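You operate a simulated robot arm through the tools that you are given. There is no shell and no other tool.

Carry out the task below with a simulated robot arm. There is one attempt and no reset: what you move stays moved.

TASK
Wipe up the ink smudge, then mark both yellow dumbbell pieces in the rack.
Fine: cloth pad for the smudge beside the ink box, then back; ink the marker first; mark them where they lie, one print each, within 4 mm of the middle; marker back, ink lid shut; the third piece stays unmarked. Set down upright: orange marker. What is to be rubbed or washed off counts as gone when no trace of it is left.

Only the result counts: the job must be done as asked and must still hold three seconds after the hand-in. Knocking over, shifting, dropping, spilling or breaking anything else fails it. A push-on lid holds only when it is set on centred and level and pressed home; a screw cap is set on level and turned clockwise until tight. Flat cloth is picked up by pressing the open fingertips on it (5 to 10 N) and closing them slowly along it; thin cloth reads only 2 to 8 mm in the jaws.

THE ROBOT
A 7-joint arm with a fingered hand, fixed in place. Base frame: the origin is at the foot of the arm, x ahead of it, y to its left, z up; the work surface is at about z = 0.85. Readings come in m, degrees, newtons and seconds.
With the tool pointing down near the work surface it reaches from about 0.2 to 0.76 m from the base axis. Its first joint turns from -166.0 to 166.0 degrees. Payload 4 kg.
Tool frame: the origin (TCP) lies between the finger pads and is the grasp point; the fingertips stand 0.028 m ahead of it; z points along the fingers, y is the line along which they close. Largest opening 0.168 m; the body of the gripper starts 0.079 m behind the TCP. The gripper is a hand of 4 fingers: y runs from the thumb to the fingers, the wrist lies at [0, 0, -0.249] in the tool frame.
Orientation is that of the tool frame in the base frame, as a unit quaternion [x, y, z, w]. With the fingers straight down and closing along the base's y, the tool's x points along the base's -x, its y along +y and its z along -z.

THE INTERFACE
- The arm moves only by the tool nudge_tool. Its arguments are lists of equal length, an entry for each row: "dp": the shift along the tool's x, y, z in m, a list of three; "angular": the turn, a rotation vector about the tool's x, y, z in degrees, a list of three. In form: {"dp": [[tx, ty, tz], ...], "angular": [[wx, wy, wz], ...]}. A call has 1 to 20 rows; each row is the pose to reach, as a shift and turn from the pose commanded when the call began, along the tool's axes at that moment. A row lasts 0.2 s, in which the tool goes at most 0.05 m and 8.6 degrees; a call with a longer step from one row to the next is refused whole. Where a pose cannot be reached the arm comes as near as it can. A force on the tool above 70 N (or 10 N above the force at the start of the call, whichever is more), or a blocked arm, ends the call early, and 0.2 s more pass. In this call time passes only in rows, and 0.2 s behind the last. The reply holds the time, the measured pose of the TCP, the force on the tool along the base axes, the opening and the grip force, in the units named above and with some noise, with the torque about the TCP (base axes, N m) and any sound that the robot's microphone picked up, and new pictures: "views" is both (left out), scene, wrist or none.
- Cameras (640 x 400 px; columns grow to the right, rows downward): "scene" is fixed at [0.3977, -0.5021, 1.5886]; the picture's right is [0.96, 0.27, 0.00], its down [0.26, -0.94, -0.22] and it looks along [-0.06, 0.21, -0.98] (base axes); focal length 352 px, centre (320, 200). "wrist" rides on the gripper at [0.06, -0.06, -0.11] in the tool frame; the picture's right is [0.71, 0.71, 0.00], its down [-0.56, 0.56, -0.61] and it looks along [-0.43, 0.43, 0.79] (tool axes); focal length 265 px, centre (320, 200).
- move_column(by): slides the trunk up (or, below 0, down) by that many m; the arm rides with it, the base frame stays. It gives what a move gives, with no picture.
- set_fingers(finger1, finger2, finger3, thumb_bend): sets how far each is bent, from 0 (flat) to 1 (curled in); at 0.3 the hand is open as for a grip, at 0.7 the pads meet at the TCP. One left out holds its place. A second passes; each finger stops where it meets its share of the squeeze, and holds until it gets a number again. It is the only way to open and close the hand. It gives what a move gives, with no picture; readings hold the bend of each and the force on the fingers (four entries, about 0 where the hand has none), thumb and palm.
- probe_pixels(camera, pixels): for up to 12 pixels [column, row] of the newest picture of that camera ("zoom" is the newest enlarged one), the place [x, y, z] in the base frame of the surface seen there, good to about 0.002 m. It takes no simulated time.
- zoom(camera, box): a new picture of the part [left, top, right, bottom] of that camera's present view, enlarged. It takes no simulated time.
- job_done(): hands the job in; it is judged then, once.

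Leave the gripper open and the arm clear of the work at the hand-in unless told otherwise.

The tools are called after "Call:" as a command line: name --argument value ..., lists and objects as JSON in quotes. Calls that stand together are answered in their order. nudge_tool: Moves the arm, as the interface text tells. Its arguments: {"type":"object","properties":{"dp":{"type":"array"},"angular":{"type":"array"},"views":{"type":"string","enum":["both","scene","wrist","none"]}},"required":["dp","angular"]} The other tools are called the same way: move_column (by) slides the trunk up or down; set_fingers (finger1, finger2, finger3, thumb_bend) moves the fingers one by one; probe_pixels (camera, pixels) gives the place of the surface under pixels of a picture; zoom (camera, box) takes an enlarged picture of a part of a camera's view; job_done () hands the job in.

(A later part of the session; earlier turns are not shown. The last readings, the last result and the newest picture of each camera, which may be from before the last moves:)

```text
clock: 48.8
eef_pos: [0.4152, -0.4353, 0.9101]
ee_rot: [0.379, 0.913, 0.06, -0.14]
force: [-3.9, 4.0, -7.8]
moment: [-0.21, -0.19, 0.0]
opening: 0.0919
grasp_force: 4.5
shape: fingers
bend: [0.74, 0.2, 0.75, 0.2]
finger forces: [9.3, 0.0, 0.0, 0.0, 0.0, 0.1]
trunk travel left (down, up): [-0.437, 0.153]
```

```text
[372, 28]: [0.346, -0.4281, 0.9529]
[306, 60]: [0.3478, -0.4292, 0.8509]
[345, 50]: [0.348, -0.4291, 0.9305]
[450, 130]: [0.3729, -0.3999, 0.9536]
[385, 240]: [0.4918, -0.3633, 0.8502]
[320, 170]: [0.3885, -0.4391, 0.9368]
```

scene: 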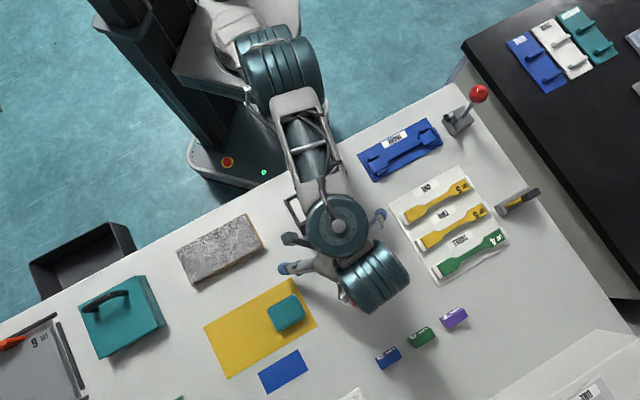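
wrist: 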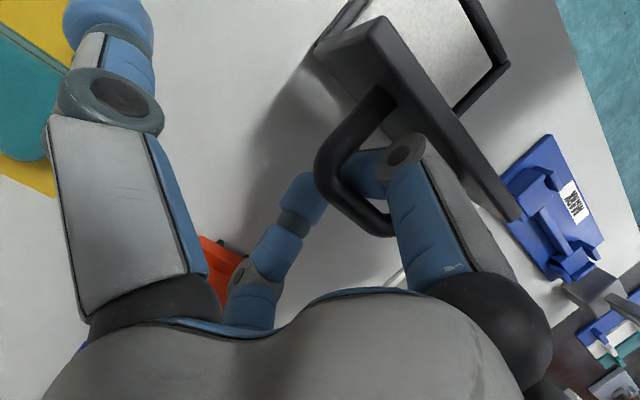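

The lid moved to just past vertical (≈92°) with 9 N on finger1. finger3 is getting close to the marker (≈1.5 cm), so I stop pushing. I back off 4 mm to see whether the lid rests open by itself.

Call:
nudge_tool --dp '[[0.0019, 0, 0.0016], [0.0038, 0, 0.0032]]' --angular '[[0, 0, 0], [0, 0, 0]]' --views "wrist"

Call:
probe_pixels --camera "wrist" --pixels '[[380, 28], [375, 40], [460, 130], [345, 50], [325, 165], [350, 40], [440, 110], [365, 225], [500, 200]]'

Call:
zoom --camera "wrist" --box '[180, 0, 540, 300]'

```text
clock: 49.4
eef_pos: [0.412, -0.4312, 0.9086]
ee_rot: [0.38, 0.913, 0.06, -0.138]
force: [0.3, 0.2, 0.1]
moment: [0.01, 0.02, 0.0]
opening: 0.0918
grasp_force: 0.2
shape: fingers
bend: [0.74, 0.2, 0.75, 0.2]
finger forces: [0.7, 0.0, 0.0, 0.1, 0.1, 0.1]
trunk travel left (down, up): [-0.437, 0.153]
```

wrist: 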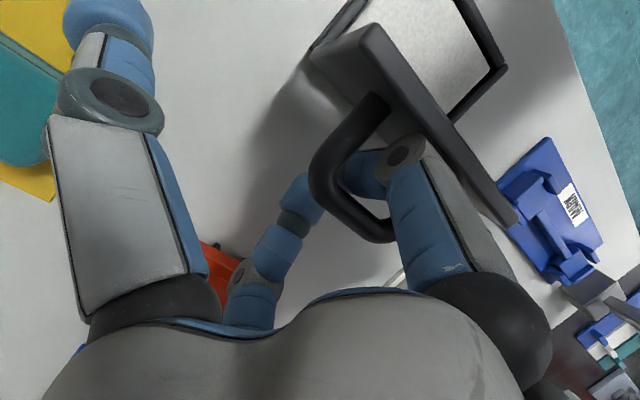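

```text
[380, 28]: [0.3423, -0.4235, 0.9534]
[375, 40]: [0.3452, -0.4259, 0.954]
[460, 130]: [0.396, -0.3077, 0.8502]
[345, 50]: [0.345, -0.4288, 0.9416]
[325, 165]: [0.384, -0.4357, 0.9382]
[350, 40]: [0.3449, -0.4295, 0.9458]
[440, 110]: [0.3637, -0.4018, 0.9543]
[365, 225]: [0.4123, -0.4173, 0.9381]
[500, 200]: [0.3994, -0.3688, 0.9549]
```

```text
1.33 times, centred on (360, 150) of wrist
```

zoom: 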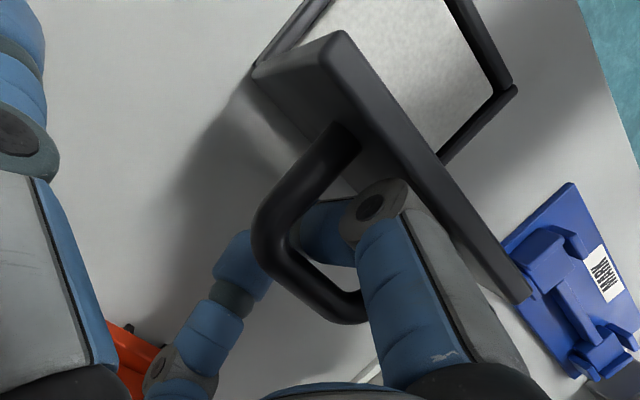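

The lid came back ~3 mm with the finger (0.7 N on finger1). I back off 8 mm more to see whether it follows or stays.

Call:
nudge_tool --dp '[[0.0038, 0, 0.0032], [0.0077, 0, 0.0053]]' --angular '[[0, 0, 0], [0, 0, 0]]' --views "wrist"

Call:
probe_pixels --camera "wrist" --pixels '[[380, 28], [370, 38], [345, 50], [325, 165], [350, 40], [440, 110], [365, 225], [490, 195]]'

Call:
zoom --camera "wrist" --box '[180, 0, 540, 300]'

```text
clock: 50.0
eef_pos: [0.4052, -0.4254, 0.9059]
ee_rot: [0.381, 0.912, 0.06, -0.139]
force: [0.2, -1.0, -0.3]
moment: [0.0, 0.02, 0.03]
opening: 0.0919
grasp_force: 0.3
shape: fingers
bend: [0.74, 0.2, 0.75, 0.2]
finger forces: [0.3, 0.1, 0.1, 0.0, 0.1, 0.0]
trunk travel left (down, up): [-0.437, 0.153]
```

wrist: 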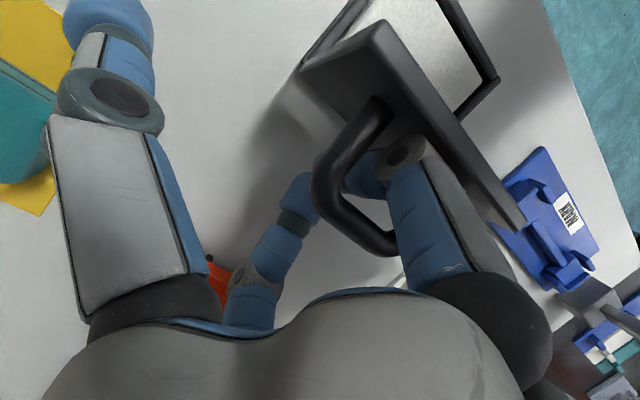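

```text
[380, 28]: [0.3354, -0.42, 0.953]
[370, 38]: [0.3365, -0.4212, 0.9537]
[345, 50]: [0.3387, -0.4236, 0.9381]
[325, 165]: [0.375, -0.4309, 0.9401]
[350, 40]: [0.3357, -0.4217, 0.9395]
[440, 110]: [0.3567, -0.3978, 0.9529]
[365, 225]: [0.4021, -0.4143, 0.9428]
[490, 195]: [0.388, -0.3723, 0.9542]
```

```text
1.33 times, centred on (360, 150) of wrist
```

zoom: 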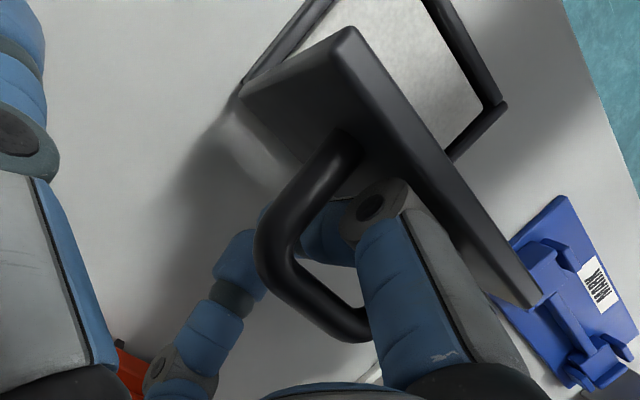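

The lid simply follows finger1, which is wedged between bar and lid. I reseat the bar deep in the closed fingertips (hand up 2 cm, back 1.5 cm), which also keeps finger3 away from the marker, then drive the arc to ≈105°.

Call:
nudge_tool --dp '[[0.01, 0, -0.007], [0.0201, 0, -0.0141], [0.014, 0, -0.0138], [0.0062, 0, -0.0122], [-0.001, 0, -0.008], [-0.008, 0, -0.003]]' --angular '[[0, 0, 0], [0, 0, 0], [0, 0, 0], [0, 0, 0], [0, 0, 0], [0, 0, 0]]' --views "both"

Call:
zoom --camera "wrist" --box '[180, 0, 540, 300]'

```text
clock: 51.4
eef_pos: [0.413, -0.4311, 0.9062]
ee_rot: [0.381, 0.912, 0.06, -0.14]
force: [-0.3, 0.1, 0.1]
moment: [-0.01, 0.04, 0.04]
opening: 0.092
grasp_force: 0.0
shape: fingers
bend: [0.74, 0.2, 0.75, 0.2]
finger forces: [0.5, 0.0, 0.1, 0.0, 0.0, 0.1]
trunk travel left (down, up): [-0.437, 0.153]
```

scene: 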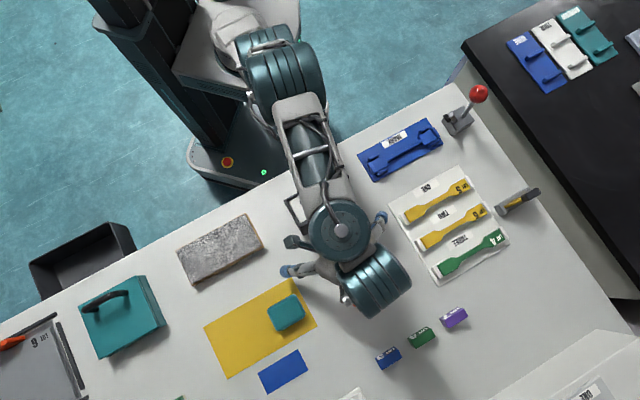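
wrist: 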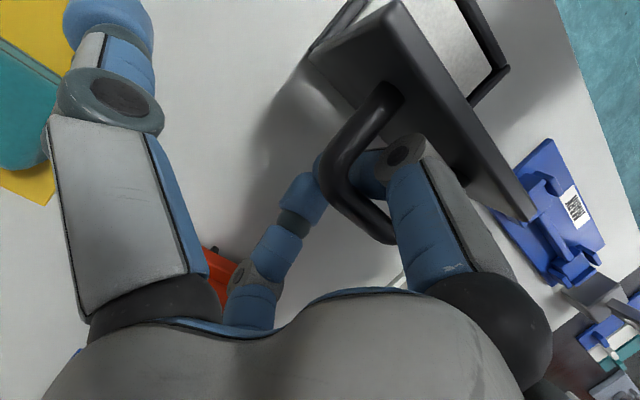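

```text
1.33 times, centred on (360, 150) of wrist
```

zoom: 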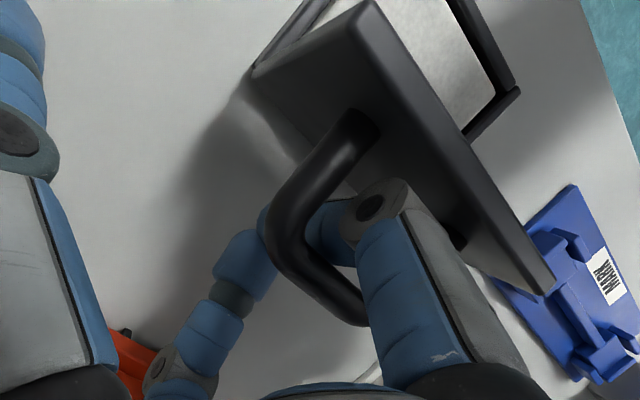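

I probe the lid's edges and bar again for its angle.

Call:
probe_pixels --camera "wrist" --pixels '[[392, 8], [385, 20], [345, 45], [318, 60], [330, 165], [365, 225], [460, 110], [510, 190], [400, 60], [380, 95]]'

```text
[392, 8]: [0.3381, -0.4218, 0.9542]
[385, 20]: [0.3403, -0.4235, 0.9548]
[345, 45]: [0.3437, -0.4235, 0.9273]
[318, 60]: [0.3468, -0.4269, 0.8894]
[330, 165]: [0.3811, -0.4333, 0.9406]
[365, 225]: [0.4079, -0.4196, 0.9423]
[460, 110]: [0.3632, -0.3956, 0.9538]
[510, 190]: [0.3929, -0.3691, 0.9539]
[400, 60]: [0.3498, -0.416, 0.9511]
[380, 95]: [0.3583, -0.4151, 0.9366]
```

The V of the closed fingers lets the bar slip up instead of being driven past vertical. Better to clamp the bar between the pads. I open finger1/finger3 slightly (0.62), so the bar can pass between the tips; the lid will lean on finger1 meanwhile.

Call:
set_fingers --finger1 0.63 --finger3 0.62

Call:
zoom --camera "wrist" --box '[180, 0, 540, 300]'

```text
clock: 52.4
eef_pos: [0.4118, -0.4305, 0.9053]
ee_rot: [0.38, 0.912, 0.06, -0.139]
force: [0.0, -0.1, 0.1]
moment: [0.01, 0.03, 0.01]
opening: 0.0942
grasp_force: 0.1
shape: fingers
bend: [0.63, 0.2, 0.62, 0.2]
finger forces: [0.0, 0.0, 0.0, 0.0, 0.0, 0.1]
trunk travel left (down, up): [-0.437, 0.153]
```

```text
1.33 times, centred on (360, 150) of wrist
```

zoom: 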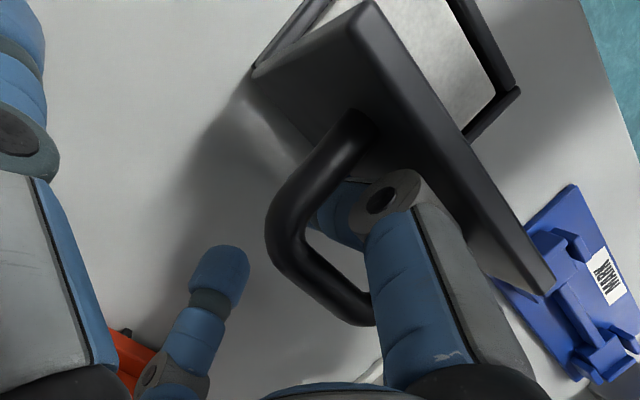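

The lid stayed at ≈84° with no finger touching it — it holds by itself there. To make it safer I'd like it further open: I raise the hand so the bar sits between the pads and then clamp it.

Call:
nudge_tool --dp '[[0.009, 0, -0.01], [0.017, 0, -0.021], [0.0233, 0, -0.0326]]' --angular '[[0, 0, 0], [0, 0, 0], [0, 0, 0]]' --views "wrist"

Call:
zoom --camera "wrist" --box '[180, 0, 540, 300]'

```text
clock: 53.2
eef_pos: [0.403, -0.4219, 0.9439]
ee_rot: [0.379, 0.913, 0.06, -0.139]
force: [0.0, 0.2, -0.7]
moment: [-0.05, 0.02, 0.0]
opening: 0.0948
grasp_force: 0.1
shape: fingers
bend: [0.63, 0.2, 0.62, 0.2]
finger forces: [0.0, 0.0, 0.1, 0.0, 0.0, 0.1]
trunk travel left (down, up): [-0.437, 0.153]
```

wrist: 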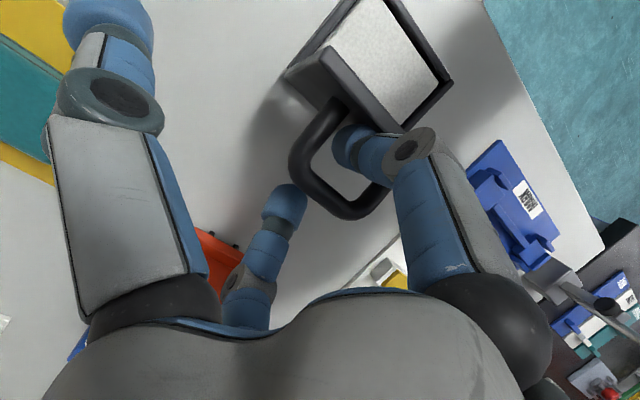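

```text
1.33 times, centred on (360, 150) of wrist
```

zoom: 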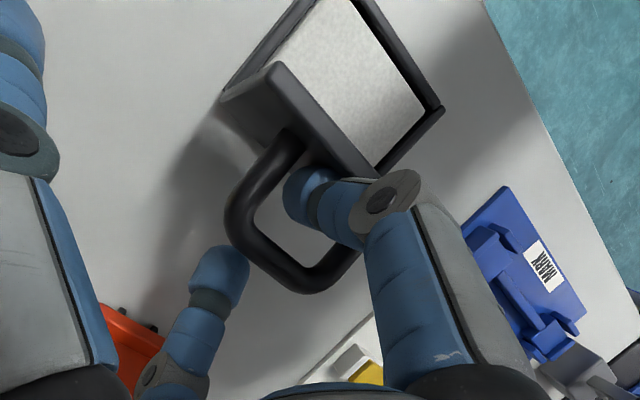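

The bar is now between the two fingertips and the lid stands free. I clamp.

Call:
set_fingers --finger1 0.72 --finger3 0.72

Call:
zoom --camera "wrist" --box '[180, 0, 540, 300]'

Call:
probe_pixels --camera "wrist" --pixels '[[322, 52], [290, 75], [380, 115], [310, 160], [350, 205], [345, 85], [440, 85]]'

```text
clock: 54.2
eef_pos: [0.4037, -0.4213, 0.9436]
ee_rot: [0.38, 0.913, 0.06, -0.139]
force: [-0.7, 1.8, -3.5]
moment: [0.01, 0.0, 0.02]
opening: 0.0921
grasp_force: 2.6
shape: fingers
bend: [0.71, 0.2, 0.71, 0.2]
finger forces: [3.0, 0.0, 2.0, 0.0, 0.0, 0.1]
trunk travel left (down, up): [-0.437, 0.153]
```

```text
1.33 times, centred on (360, 150) of wrist
```

zoom: 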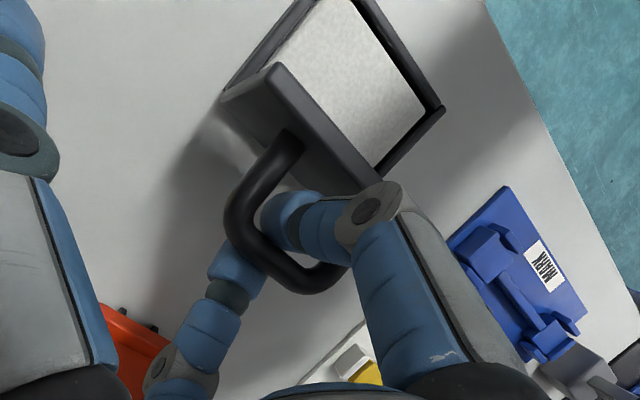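

```text
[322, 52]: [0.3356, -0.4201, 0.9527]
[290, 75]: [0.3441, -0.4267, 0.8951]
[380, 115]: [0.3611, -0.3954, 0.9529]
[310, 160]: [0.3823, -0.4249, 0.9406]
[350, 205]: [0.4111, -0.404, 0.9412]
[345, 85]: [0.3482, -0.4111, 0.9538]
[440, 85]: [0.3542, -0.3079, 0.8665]
```

All readings of the free edge at rest coincide (z≈0.953, v≈0.535), so ≈80° is the lid's own rest stop — it stays there unaided. I release and withdraw upward.

Call:
set_fingers --finger1 0.62 --finger3 0.62

Call:
nudge_tool --dp '[[0, 0, -0.02], [0, 0, -0.05], [0, 0, -0.08]]' --angular '[[0, 0, 0], [0, 0, 0], [0, 0, 0]]' --views "both"

Call:
zoom --camera "wrist" --box '[180, 0, 540, 300]'

```text
clock: 55.2
eef_pos: [0.4038, -0.4214, 0.9447]
ee_rot: [0.38, 0.913, 0.06, -0.14]
force: [0.2, -0.2, 0.3]
moment: [0.04, 0.05, 0.02]
opening: 0.0946
grasp_force: 1.1
shape: fingers
bend: [0.62, 0.2, 0.62, 0.2]
finger forces: [0.4, 0.0, 0.0, 0.0, 0.0, 0.1]
trunk travel left (down, up): [-0.437, 0.153]
```

```text
clock: 56.0
eef_pos: [0.4089, -0.4279, 0.9823]
ee_rot: [0.381, 0.912, 0.06, -0.138]
force: [0.8, 0.1, 1.2]
moment: [0.01, 0.02, 0.01]
opening: 0.0952
grasp_force: 0.1
shape: fingers
bend: [0.62, 0.2, 0.62, 0.2]
finger forces: [0.0, 0.0, 0.1, 0.0, 0.0, 0.0]
out of reach, approached as far as the arm can: row 2, 3
trunk travel left (down, up): [-0.437, 0.153]
```

scene: 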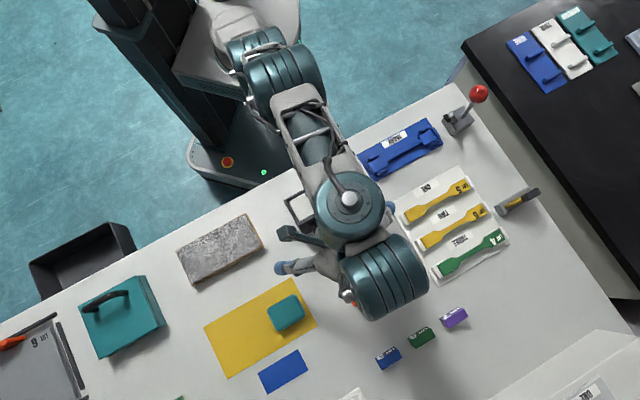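
wrist: 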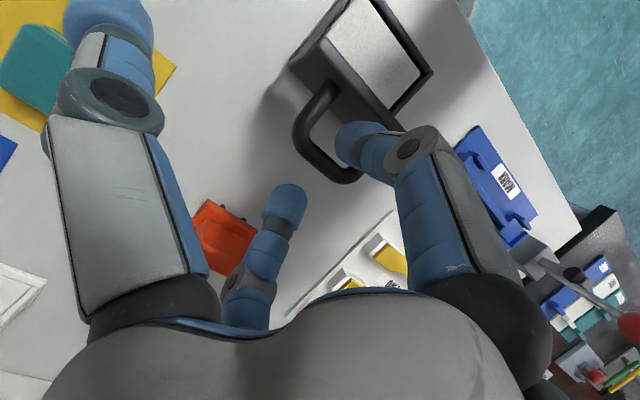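

```text
1.33 times, centred on (360, 150) of wrist
```

zoom: 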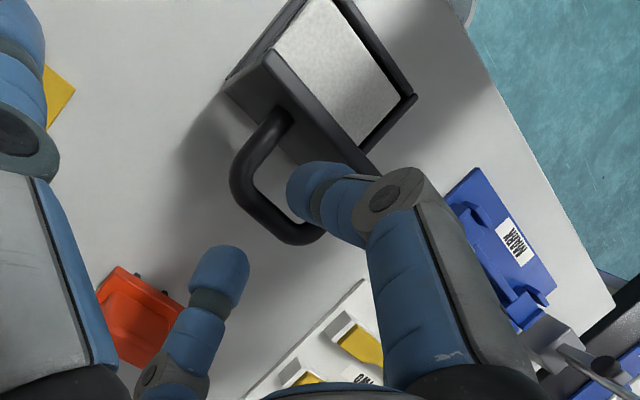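

Lid is standing open on its own. I raise the trunk fully now (more reach) — the hand goes straight up clear of the handle.

Call:
move_column --by 0.15

Call:
zoom --camera "wrist" --box '[0, 0, 640, 400]'

Call:
zoom --camera "scene" --box '[250, 150, 450, 320]'

```text
clock: 57.8
eef_pos: [0.4099, -0.4281, 1.1311]
ee_rot: [0.38, 0.912, 0.06, -0.139]
force: [0.0, -0.6, 0.2]
moment: [0.01, 0.02, 0.02]
opening: 0.0948
grasp_force: 0.0
shape: fingers
bend: [0.62, 0.2, 0.62, 0.2]
finger forces: [0.1, 0.0, 0.1, 0.0, 0.0, 0.1]
trunk travel left (down, up): [-0.587, 0.003]
```

```text
1.00 times, centred on (320, 200) of wrist (not enlarged: the box is as wide or as high as the picture)
```

zoom: 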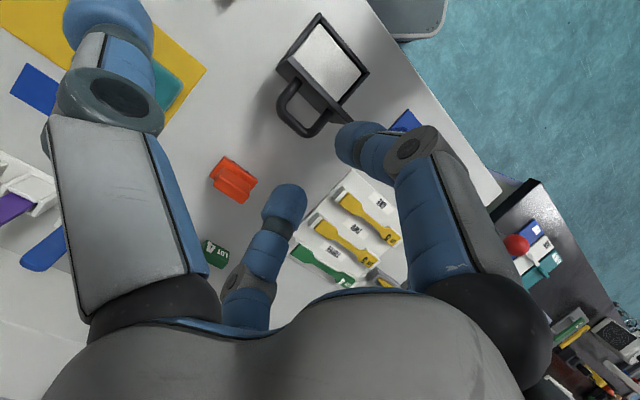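

```text
2.35 times, centred on (350, 235) of scene
```

zoom: 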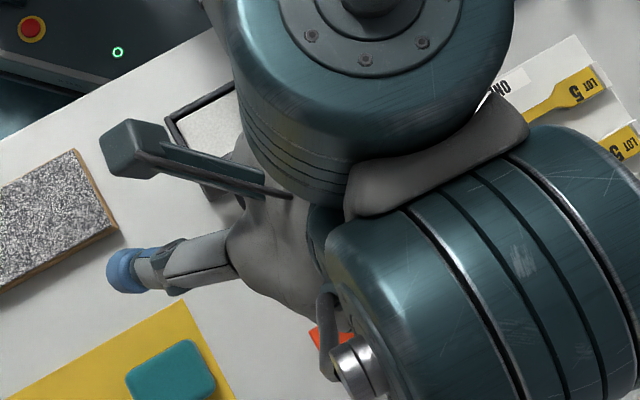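

Lid stands open. Now I straighten the hand (remove the 17° tilt).

Call:
nudge_tool --dp '[[0, 0, 0], [0, 0, 0], [0, 0, 0]]' --angular '[[0, -6, 0], [0, -12, 0], [0, -17.4, 0]]' --views "none"

Call:
set_fingers --finger1 0.48 --finger2 0.42 --finger3 0.48 --thumb_bend 0.42

```text
clock: 58.6
eef_pos: [0.4093, -0.4271, 1.1321]
ee_rot: [0.384, 0.923, 0.0, 0.0]
force: [-0.5, -0.3, 0.3]
moment: [-0.02, 0.02, -0.01]
opening: 0.0953
grasp_force: 0.0
shape: fingers
bend: [0.62, 0.2, 0.62, 0.2]
finger forces: [0.0, 0.0, 0.0, 0.0, 0.0, 0.0]
trunk travel left (down, up): [-0.587, 0.003]
```

```text
clock: 59.6
eef_pos: [0.4106, -0.4276, 1.1311]
ee_rot: [0.385, 0.923, 0.001, 0.0]
force: [0.2, -0.7, 0.2]
moment: [0.0, 0.0, 0.03]
opening: 0.0728
grasp_force: 0.0
shape: fingers
bend: [0.48, 0.42, 0.48, 0.42]
finger forces: [0.0, 0.0, 0.0, 0.0, 0.0, 0.1]
trunk travel left (down, up): [-0.587, 0.003]
```

Hand is upright, yaw −45°. I move toward the marker (stay above the lid's free edge at z 0.954 while passing) to z≈1.0.

Call:
nudge_tool --dp '[[-0.03, 0, 0.02], [-0.06, -0.001, 0.05], [-0.0863, -0.0012, 0.09], [-0.0863, -0.0012, 0.13]]' --angular '[[0, 0, 0], [0, 0, 0], [0, 0, 0], [0, 0, 0]]' --views "both"

Call:
zoom --camera "wrist" --box '[200, 20, 440, 240]'

```text
clock: 60.6
eef_pos: [0.4697, -0.4897, 1.0015]
ee_rot: [0.384, 0.923, 0.001, 0.0]
force: [0.3, 0.4, 0.1]
moment: [0.02, -0.01, 0.03]
opening: 0.0729
grasp_force: 0.0
shape: fingers
bend: [0.48, 0.42, 0.48, 0.42]
finger forces: [0.1, 0.1, 0.0, 0.0, 0.1, 0.0]
trunk travel left (down, up): [-0.587, 0.003]
```

scene: 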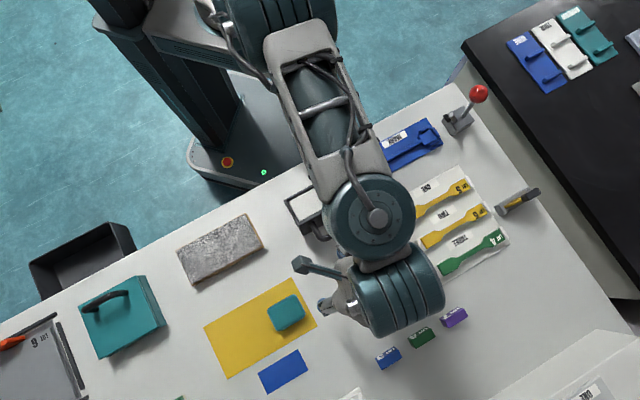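
wrist: 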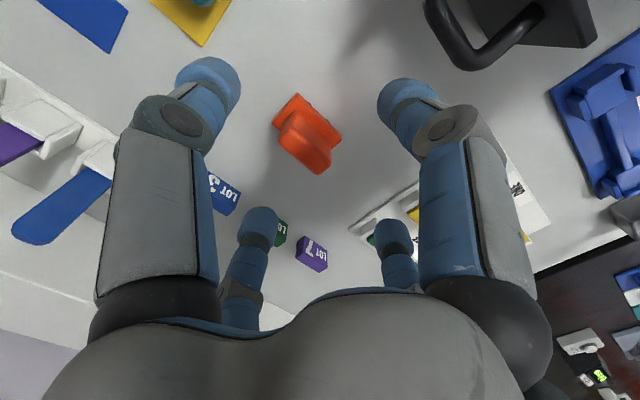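

```text
1.82 times, centred on (320, 130) of wrist
```

zoom: 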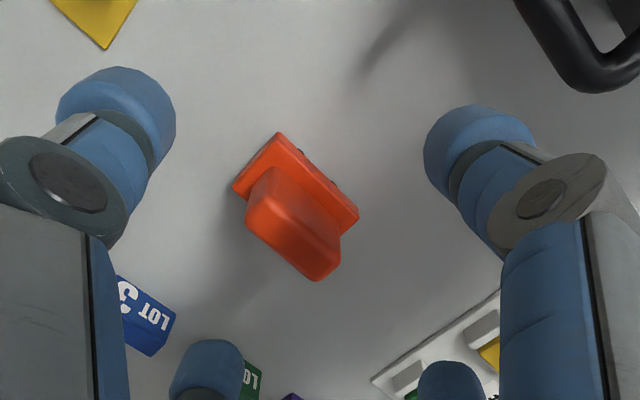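

I zoom tightly on the marker to locate its base corners and grip.

Call:
zoom --camera "wrist" --box '[262, 84, 352, 184]'

Call:
probe_pixels --camera "zoom" --pixels '[[320, 200]]'

```text
4.00 times, centred on (307, 134) of wrist
```

zoom: 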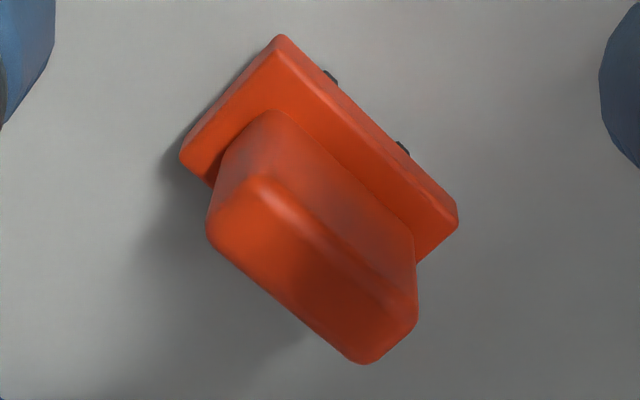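

```text
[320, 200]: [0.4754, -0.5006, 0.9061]
```

The marker's underside has two dark printing bars (a two-line gauge mark). I probe its base corners, grip top corners and the bars.

Call:
probe_pixels --camera "zoom" --pixels '[[280, 48], [448, 218], [190, 152], [262, 185], [216, 236], [360, 352], [408, 308], [310, 268], [331, 77], [403, 148], [250, 110], [370, 145]]'

```text
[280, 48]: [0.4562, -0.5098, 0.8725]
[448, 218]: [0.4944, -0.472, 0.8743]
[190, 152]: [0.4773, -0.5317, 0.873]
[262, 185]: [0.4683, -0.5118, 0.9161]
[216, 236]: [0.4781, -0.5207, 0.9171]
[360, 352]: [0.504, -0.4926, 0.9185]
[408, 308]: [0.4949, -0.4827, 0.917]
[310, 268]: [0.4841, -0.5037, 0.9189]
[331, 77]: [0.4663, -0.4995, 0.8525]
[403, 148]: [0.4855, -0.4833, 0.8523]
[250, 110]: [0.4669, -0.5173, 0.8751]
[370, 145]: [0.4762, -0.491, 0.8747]
```

Marker centre ≈ (0.4863, −0.5018), grip top 0.919, long axis ≈45°; the two bars are 25 mm apart, centred. I move over it and descend to z≈0.955 first.

Call:
nudge_tool --dp '[[-0.01, 0.0016, 0.015], [-0.0203, 0.0032, 0.03], [-0.0203, 0.0032, 0.0465]]' --angular '[[0, 0, 0], [0, 0, 0], [0, 0, 0]]' --views "wrist"

Call:
zoom --camera "wrist" --box '[160, 40, 480, 260]'

```text
clock: 61.4
eef_pos: [0.4867, -0.502, 0.954]
ee_rot: [0.384, 0.923, 0.002, 0.001]
force: [-0.1, 0.3, -0.1]
moment: [-0.03, 0.03, 0.0]
opening: 0.0731
grasp_force: 0.0
shape: fingers
bend: [0.48, 0.42, 0.48, 0.42]
finger forces: [0.0, 0.0, 0.0, 0.0, 0.0, 0.0]
trunk travel left (down, up): [-0.587, 0.003]
```

wrist: 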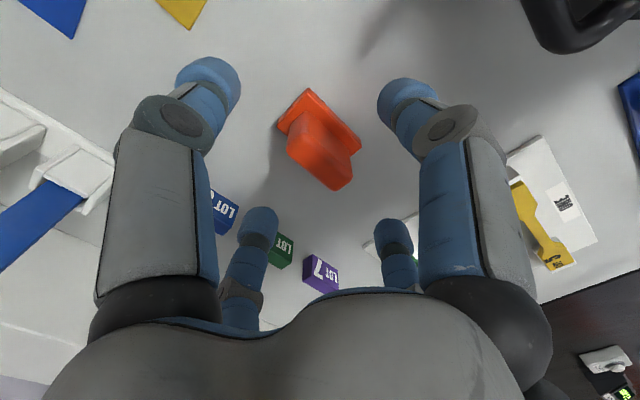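

```text
1.82 times, centred on (320, 150) of wrist
```

zoom: 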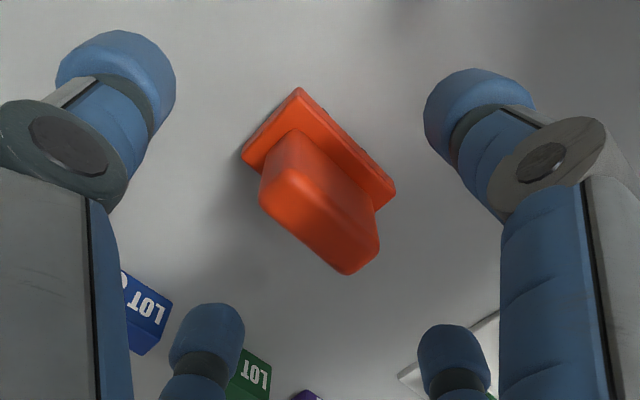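

Well centred, nothing in the way. I descend to z≈0.92 (tips at mid-height of the grip) and then close in small symmetric steps so the marker isn't pushed aside.

Call:
nudge_tool --dp '[[0, 0, 0.017], [0, 0, 0.033]]' --angular '[[0, 0, 0], [0, 0, 0]]' --views "none"

Call:
set_fingers --finger1 0.62 --finger2 0.55 --finger3 0.62 --thumb_bend 0.55

Call:
zoom --camera "wrist" --box '[220, 60, 420, 240]'

```text
clock: 62.0
eef_pos: [0.4866, -0.5023, 0.9215]
ee_rot: [0.384, 0.923, 0.002, 0.0]
force: [0.4, -0.1, -0.3]
moment: [-0.01, 0.01, 0.0]
opening: 0.0732
grasp_force: 0.0
shape: fingers
bend: [0.48, 0.42, 0.48, 0.42]
finger forces: [0.1, 0.1, 0.0, 0.0, 0.0, 0.1]
trunk travel left (down, up): [-0.587, 0.003]
```

```text
clock: 63.0
eef_pos: [0.4855, -0.5035, 0.9221]
ee_rot: [0.384, 0.923, 0.002, 0.0]
force: [0.6, -0.3, -0.6]
moment: [-0.03, 0.01, -0.01]
opening: 0.0334
grasp_force: 0.0
shape: fingers
bend: [0.62, 0.55, 0.62, 0.55]
finger forces: [0.1, 0.1, 0.0, 0.1, 0.0, 0.0]
trunk travel left (down, up): [-0.587, 0.003]
```

```text
2.22 times, centred on (320, 150) of wrist
```

zoom: 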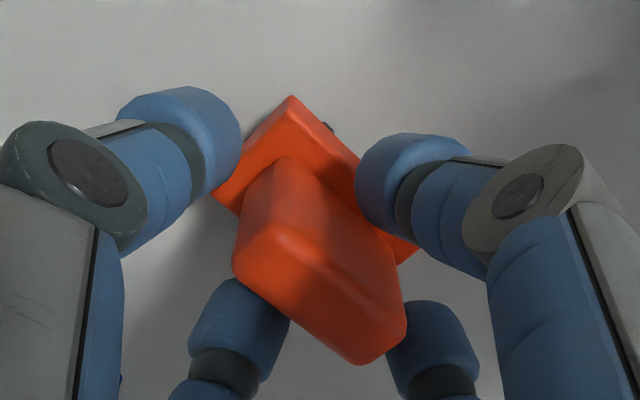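

Fingers surround the grip evenly. I close a bit more.

Call:
set_fingers --finger1 0.65 --finger2 0.58 --finger3 0.65 --thumb_bend 0.58

Call:
set_fingers --finger1 0.68 --finger2 0.6 --finger3 0.68 --thumb_bend 0.6

Call:
zoom --camera "wrist" --box '[220, 60, 420, 240]'

```text
clock: 64.0
eef_pos: [0.4866, -0.5028, 0.9212]
ee_rot: [0.384, 0.923, 0.002, 0.001]
force: [0.2, 0.3, 0.3]
moment: [0.02, 0.03, -0.03]
opening: 0.0263
grasp_force: 0.4
shape: fingers
bend: [0.65, 0.57, 0.65, 0.57]
finger forces: [0.0, 0.1, 0.2, 0.0, 0.0, 0.0]
trunk travel left (down, up): [-0.587, 0.003]
```

```text
clock: 65.0
eef_pos: [0.4854, -0.5026, 0.9224]
ee_rot: [0.384, 0.923, 0.002, 0.001]
force: [-0.4, 0.5, -0.2]
moment: [-0.02, -0.05, -0.01]
opening: 0.0209
grasp_force: 3.1
shape: fingers
bend: [0.66, 0.58, 0.65, 0.59]
finger forces: [2.2, 1.7, 2.1, 0.1, 0.8, 0.0]
trunk travel left (down, up): [-0.587, 0.003]
```

```text
2.22 times, centred on (320, 150) of wrist
```

zoom: 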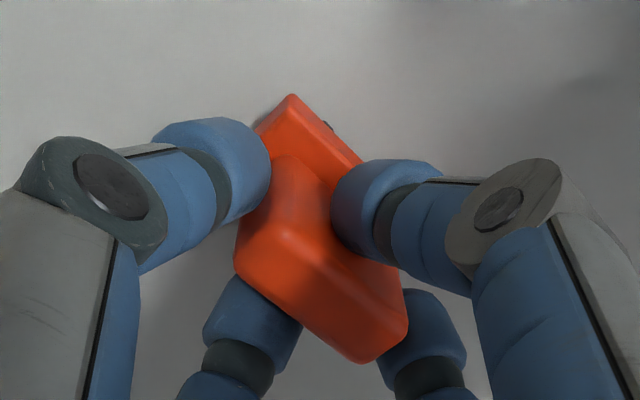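

All four touch symmetrically. I tighten for a firm hold.

Call:
set_fingers --finger1 0.74 --finger2 0.66 --finger3 0.74 --thumb_bend 0.66

```text
clock: 66.0
eef_pos: [0.4857, -0.5028, 0.921]
ee_rot: [0.385, 0.923, 0.002, 0.0]
force: [0.7, -0.7, 0.7]
moment: [0.02, 0.02, 0.01]
opening: 0.0185
grasp_force: 13.9
shape: fingers
bend: [0.66, 0.58, 0.66, 0.61]
finger forces: [6.1, 6.7, 5.9, 0.0, 9.2, 0.0]
trunk travel left (down, up): [-0.587, 0.003]
```

Firm hold (6–9 N each). Thinking ahead: the open lid (≈80°, top at z 0.954) stands right beside the ink pad on the +v side, and finger3 would hit it when inking. So I'll hold the marker with just thumb and finger2 (along its length) and flare finger1/finger3 away. I try that now while the marker still stands on the table.

Call:
set_fingers --finger1 0.3 --finger3 0.0

Call:
zoom --camera "wrist" --box '[0, 0, 640, 400]'

Call:
zoom --camera "scene" --box '[270, 160, 470, 360]'

```text
clock: 67.0
eef_pos: [0.4847, -0.5036, 0.9216]
ee_rot: [0.385, 0.923, 0.002, 0.001]
force: [-0.1, -0.2, -0.2]
moment: [0.05, 0.03, -0.01]
opening: 0.0823
grasp_force: 7.9
shape: fingers
bend: [0.3, 0.58, 0.0, 0.61]
finger forces: [0.0, 7.8, 0.1, 0.0, 7.8, 0.1]
trunk travel left (down, up): [-0.587, 0.003]
```

```text
1.00 times, centred on (320, 200) of wrist (not enlarged: the box is as wide or as high as the picture)
```

zoom: 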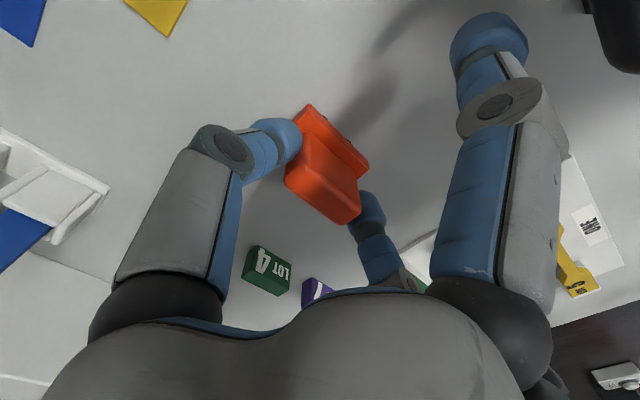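

```text
2.00 times, centred on (370, 260) of scene
```

zoom: 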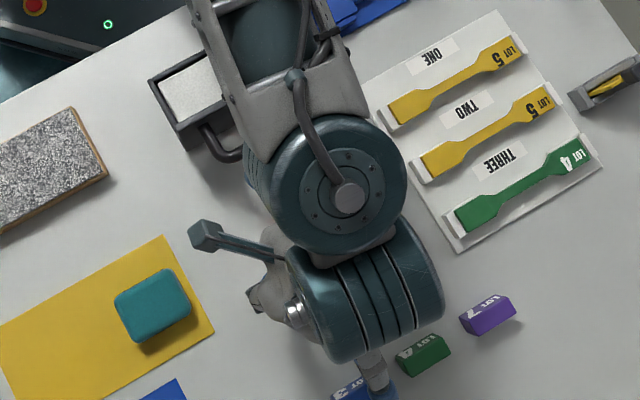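

Thumb/finger2 pinch holds with 7.8 N. I lift 2 cm and check that the marker comes up level.

Call:
nudge_tool --dp '[[0, 0, -0.008], [0, 0, -0.02]]' --angular '[[0, 0, 0], [0, 0, 0]]' --views "wrist"

Call:
zoom --camera "wrist" --box '[230, 70, 430, 250]'

```text
clock: 67.6
eef_pos: [0.4856, -0.5022, 0.9427]
ee_rot: [0.385, 0.923, 0.002, 0.001]
force: [-0.7, 1.2, -1.2]
moment: [-0.03, 0.0, -0.03]
opening: 0.082
grasp_force: 8.2
shape: fingers
bend: [0.3, 0.58, 0.0, 0.61]
finger forces: [0.0, 7.9, 0.0, 0.0, 7.8, 0.0]
trunk travel left (down, up): [-0.587, 0.003]
```

wrist: 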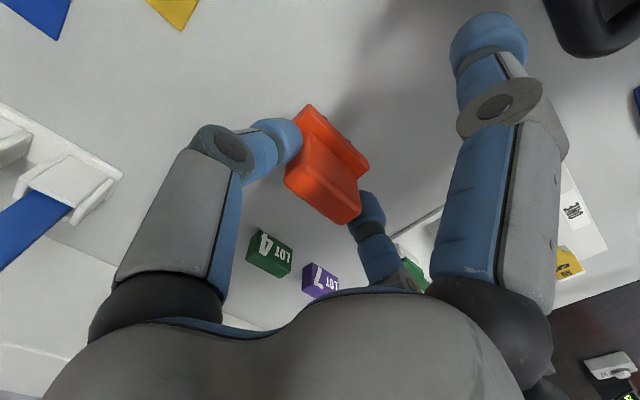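

```text
2.22 times, centred on (330, 160) of wrist
```

zoom: 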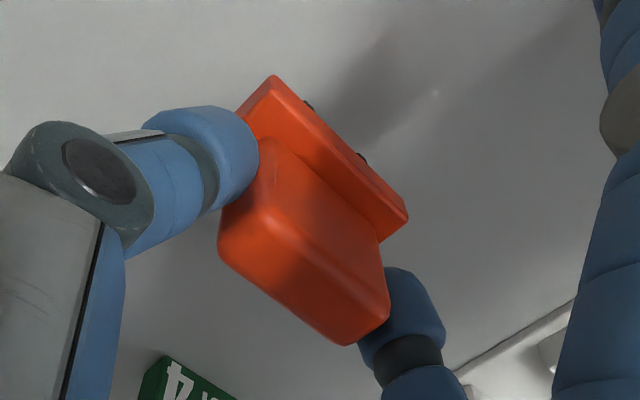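

It came up without shifting. I probe the marker's base and grip to verify it's level and to get its centre relative to the TCP.

Call:
probe_pixels --camera "zoom" --pixels '[[275, 86], [400, 212], [330, 140], [255, 125], [262, 215], [228, 248], [345, 335], [382, 298], [305, 272], [308, 105], [362, 156]]'

```text
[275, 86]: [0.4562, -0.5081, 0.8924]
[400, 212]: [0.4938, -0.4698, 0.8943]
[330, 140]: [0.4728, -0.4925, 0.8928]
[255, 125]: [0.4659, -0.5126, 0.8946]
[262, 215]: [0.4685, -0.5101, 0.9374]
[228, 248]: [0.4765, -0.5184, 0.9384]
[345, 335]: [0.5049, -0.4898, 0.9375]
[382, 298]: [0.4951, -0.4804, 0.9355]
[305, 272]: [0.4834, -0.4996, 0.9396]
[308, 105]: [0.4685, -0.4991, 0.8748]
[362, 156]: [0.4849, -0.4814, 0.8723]
```

Level, and its centre is only ≈ (+2, −1) mm (u, v) from the TCP. I carry it up and over the open lid to above the ink pad at z≈1.06 (bottom ≈0.99, lid top 0.954).

Call:
nudge_tool --dp '[[0.018, 0, -0.035], [0.04, -0.001, -0.07], [0.07, -0.002, -0.105], [0.11, -0.003, -0.117], [0.15, -0.0036, -0.117], [0.185, -0.0036, -0.117], [0.2085, -0.0036, -0.117]]' --angular '[[0, 0, 0], [0, 0, 0], [0, 0, 0], [0, 0, 0], [0, 0, 0], [0, 0, 0], [0, 0, 0]]' --views "both"

```text
clock: 69.2
eef_pos: [0.3356, -0.3571, 1.0585]
ee_rot: [0.384, 0.923, 0.002, 0.0]
force: [0.0, 0.5, -1.1]
moment: [-0.03, 0.01, 0.01]
opening: 0.0824
grasp_force: 7.4
shape: fingers
bend: [0.3, 0.58, 0.0, 0.61]
finger forces: [0.0, 7.9, 0.1, 0.1, 7.7, 0.0]
trunk travel left (down, up): [-0.587, 0.003]
```

scene: 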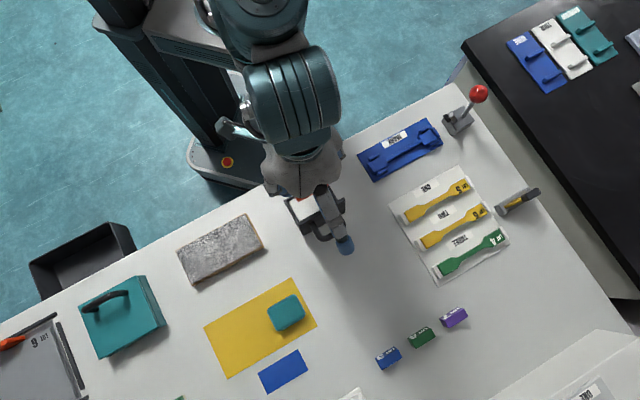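
wrist: 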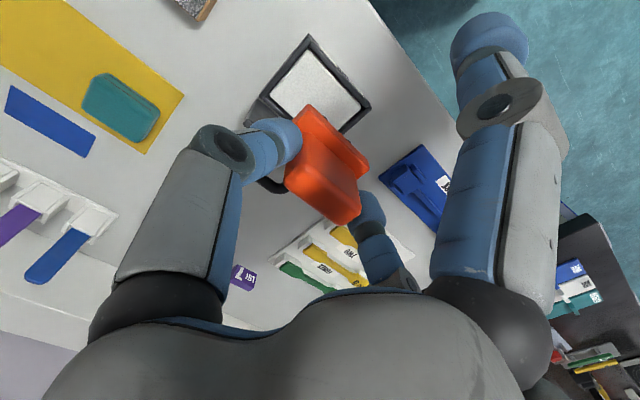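

Above the ink box. I zoom to measure the ink pad's extents and the lid position.

Call:
zoom --camera "wrist" --box '[240, 25, 390, 155]'

Call:
probe_pixels --camera "zoom" --pixels '[[300, 115], [315, 108], [205, 215], [190, 225], [300, 40], [285, 52], [215, 260], [480, 230], [130, 165], [85, 255], [60, 250], [360, 240]]'

Call:
zoom --camera "scene" --box '[270, 170, 370, 260]'

```text
3.08 times, centred on (315, 90) of wrist
```

zoom: 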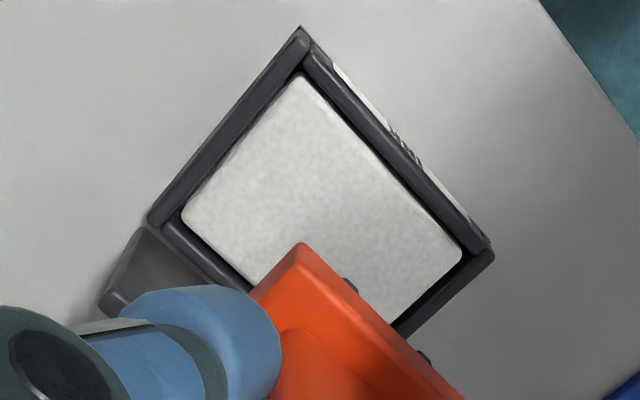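

```text
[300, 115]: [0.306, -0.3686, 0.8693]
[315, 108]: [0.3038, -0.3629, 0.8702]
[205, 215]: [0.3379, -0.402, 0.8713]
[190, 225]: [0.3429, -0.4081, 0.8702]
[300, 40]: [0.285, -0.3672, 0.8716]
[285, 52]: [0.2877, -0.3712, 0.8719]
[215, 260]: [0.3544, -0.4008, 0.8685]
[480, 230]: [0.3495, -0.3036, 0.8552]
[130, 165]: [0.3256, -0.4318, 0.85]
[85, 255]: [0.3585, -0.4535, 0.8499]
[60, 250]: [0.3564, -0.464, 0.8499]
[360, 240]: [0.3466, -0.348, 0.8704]
```

```text
4.44 times, centred on (320, 215) of scene
```

zoom: 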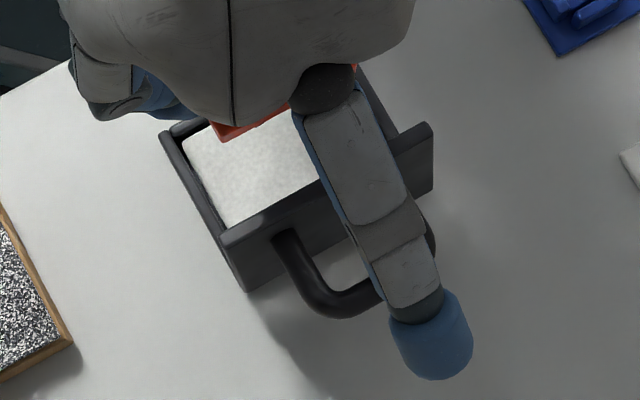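

I re-zoom the wrist view to probe the pad's corners.

Call:
zoom --camera "wrist" --box '[240, 25, 390, 155]'

Call:
probe_pixels --camera "zoom" --pixels '[[300, 83], [187, 217], [457, 250], [380, 165], [245, 150], [420, 300], [230, 262], [300, 250], [150, 215], [488, 250], [352, 283], [425, 355]]'

```text
3.08 times, centred on (315, 90) of wrist
```

zoom: 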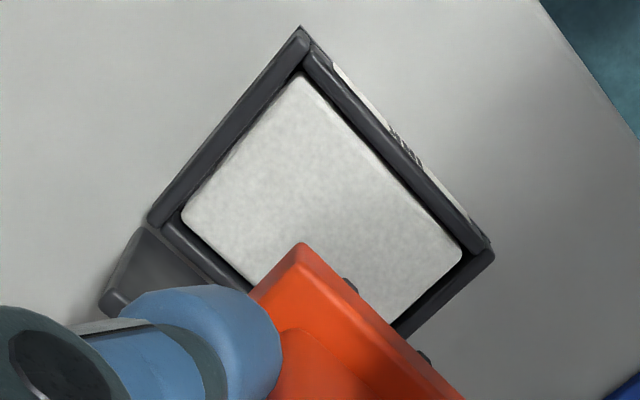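

```text
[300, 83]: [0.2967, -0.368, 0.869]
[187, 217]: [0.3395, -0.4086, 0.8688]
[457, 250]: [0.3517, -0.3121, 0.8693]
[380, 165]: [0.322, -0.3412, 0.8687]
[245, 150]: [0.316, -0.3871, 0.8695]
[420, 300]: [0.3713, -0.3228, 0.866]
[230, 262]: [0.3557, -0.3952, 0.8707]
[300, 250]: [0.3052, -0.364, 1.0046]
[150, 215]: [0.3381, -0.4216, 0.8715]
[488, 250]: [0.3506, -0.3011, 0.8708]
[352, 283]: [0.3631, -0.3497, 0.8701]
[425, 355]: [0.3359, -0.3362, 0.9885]
```

Ink pad spans u −0.050…0.029, v 0.469…0.530 (centre u −0.011, v 0.4995), surface z≈0.869. I check the flared finger3's height over the lid and handle using the scene picture.

Call:
probe_pixels --camera "scene" --pixels '[[345, 246], [345, 240], [342, 230], [338, 222], [335, 215], [332, 208], [328, 200], [350, 246], [333, 225], [348, 235], [325, 195]]'

```text
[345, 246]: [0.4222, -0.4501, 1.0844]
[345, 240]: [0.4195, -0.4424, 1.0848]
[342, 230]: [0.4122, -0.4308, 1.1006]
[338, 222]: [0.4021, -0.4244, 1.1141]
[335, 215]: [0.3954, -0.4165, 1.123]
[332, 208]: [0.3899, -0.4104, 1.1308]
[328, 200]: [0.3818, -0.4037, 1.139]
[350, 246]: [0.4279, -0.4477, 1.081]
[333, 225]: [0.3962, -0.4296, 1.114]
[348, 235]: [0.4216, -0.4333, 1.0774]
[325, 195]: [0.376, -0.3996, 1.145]
```

finger3 clears the handle by ~3 cm when lowered. I adjust laterally by a few mm, then lower by the column to just above contact (expected TCP z≈0.940).

Call:
nudge_tool --dp '[[-0.0035, 0.0025, 0]]' --angular '[[0, 0, 0]]' --views "none"

Call:
move_column --by -0.1

Call:
zoom --camera "wrist" --box '[180, 0, 480, 260]'

Call:
zoom --camera "scene" --box '[270, 170, 370, 260]'

```text
clock: 69.6
eef_pos: [0.3416, -0.3563, 1.0594]
ee_rot: [0.385, 0.923, 0.001, 0.001]
force: [0.6, -1.1, -1.4]
moment: [-0.02, 0.04, 0.0]
opening: 0.0827
grasp_force: 8.3
shape: fingers
bend: [0.3, 0.58, 0.0, 0.61]
finger forces: [0.1, 7.8, 0.0, 0.0, 7.7, 0.0]
trunk travel left (down, up): [-0.587, 0.003]
```

```text
clock: 70.9
eef_pos: [0.3407, -0.3564, 0.9598]
ee_rot: [0.384, 0.923, 0.002, 0.001]
force: [1.0, 1.1, -1.5]
moment: [0.03, -0.02, -0.01]
opening: 0.0823
grasp_force: 7.6
shape: fingers
bend: [0.3, 0.58, 0.0, 0.61]
finger forces: [0.1, 7.7, 0.1, 0.1, 7.7, 0.0]
trunk travel left (down, up): [-0.487, 0.103]
```

```text
1.54 times, centred on (330, 130) of wrist
```

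zoom: 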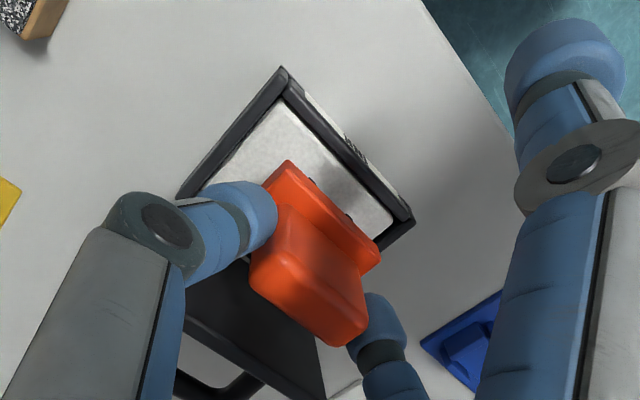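

```text
4.44 times, centred on (320, 215) of scene
```

zoom: 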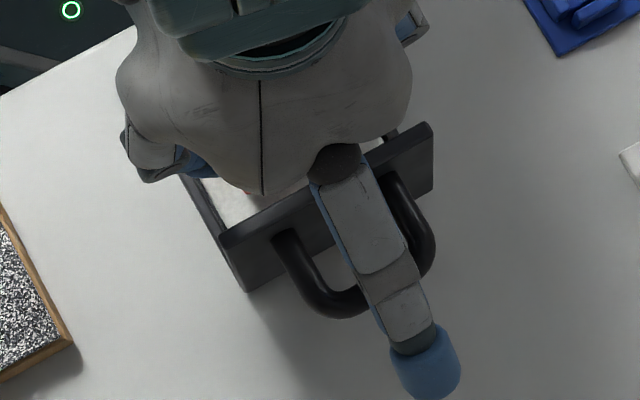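

Aligned over the pad with finger3 passing over the lid. Lower 1.7 cm more by column, then fine steps.

Call:
move_column --by -0.017

Call:
nudge_tool --dp '[[0, 0, 0.002], [0, 0, 0.004]]' --angular '[[0, 0, 0], [0, 0, 0]]' --views "wrist"

```text
clock: 71.6
eef_pos: [0.3401, -0.3578, 0.9426]
ee_rot: [0.384, 0.923, 0.001, 0.001]
force: [-0.1, 0.7, -2.0]
moment: [0.0, 0.0, -0.03]
opening: 0.0824
grasp_force: 7.9
shape: fingers
bend: [0.3, 0.58, 0.0, 0.61]
finger forces: [0.0, 7.8, 0.0, 0.1, 7.8, 0.0]
trunk travel left (down, up): [-0.47, 0.12]
```

```text
clock: 72.2
eef_pos: [0.3404, -0.3574, 0.9373]
ee_rot: [0.385, 0.923, 0.001, 0.003]
force: [-1.0, -2.9, 14.9]
moment: [-0.04, 0.04, 0.0]
opening: 0.0821
grasp_force: 10.4
shape: fingers
bend: [0.3, 0.58, 0.0, 0.61]
finger forces: [0.0, 9.3, 0.0, 0.0, 11.7, 0.0]
trunk travel left (down, up): [-0.47, 0.12]
```

wrist: 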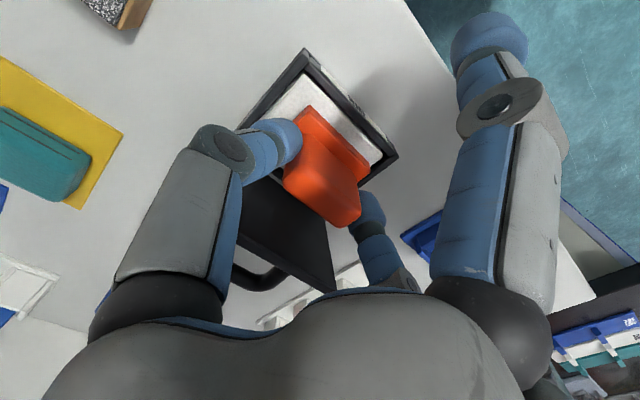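

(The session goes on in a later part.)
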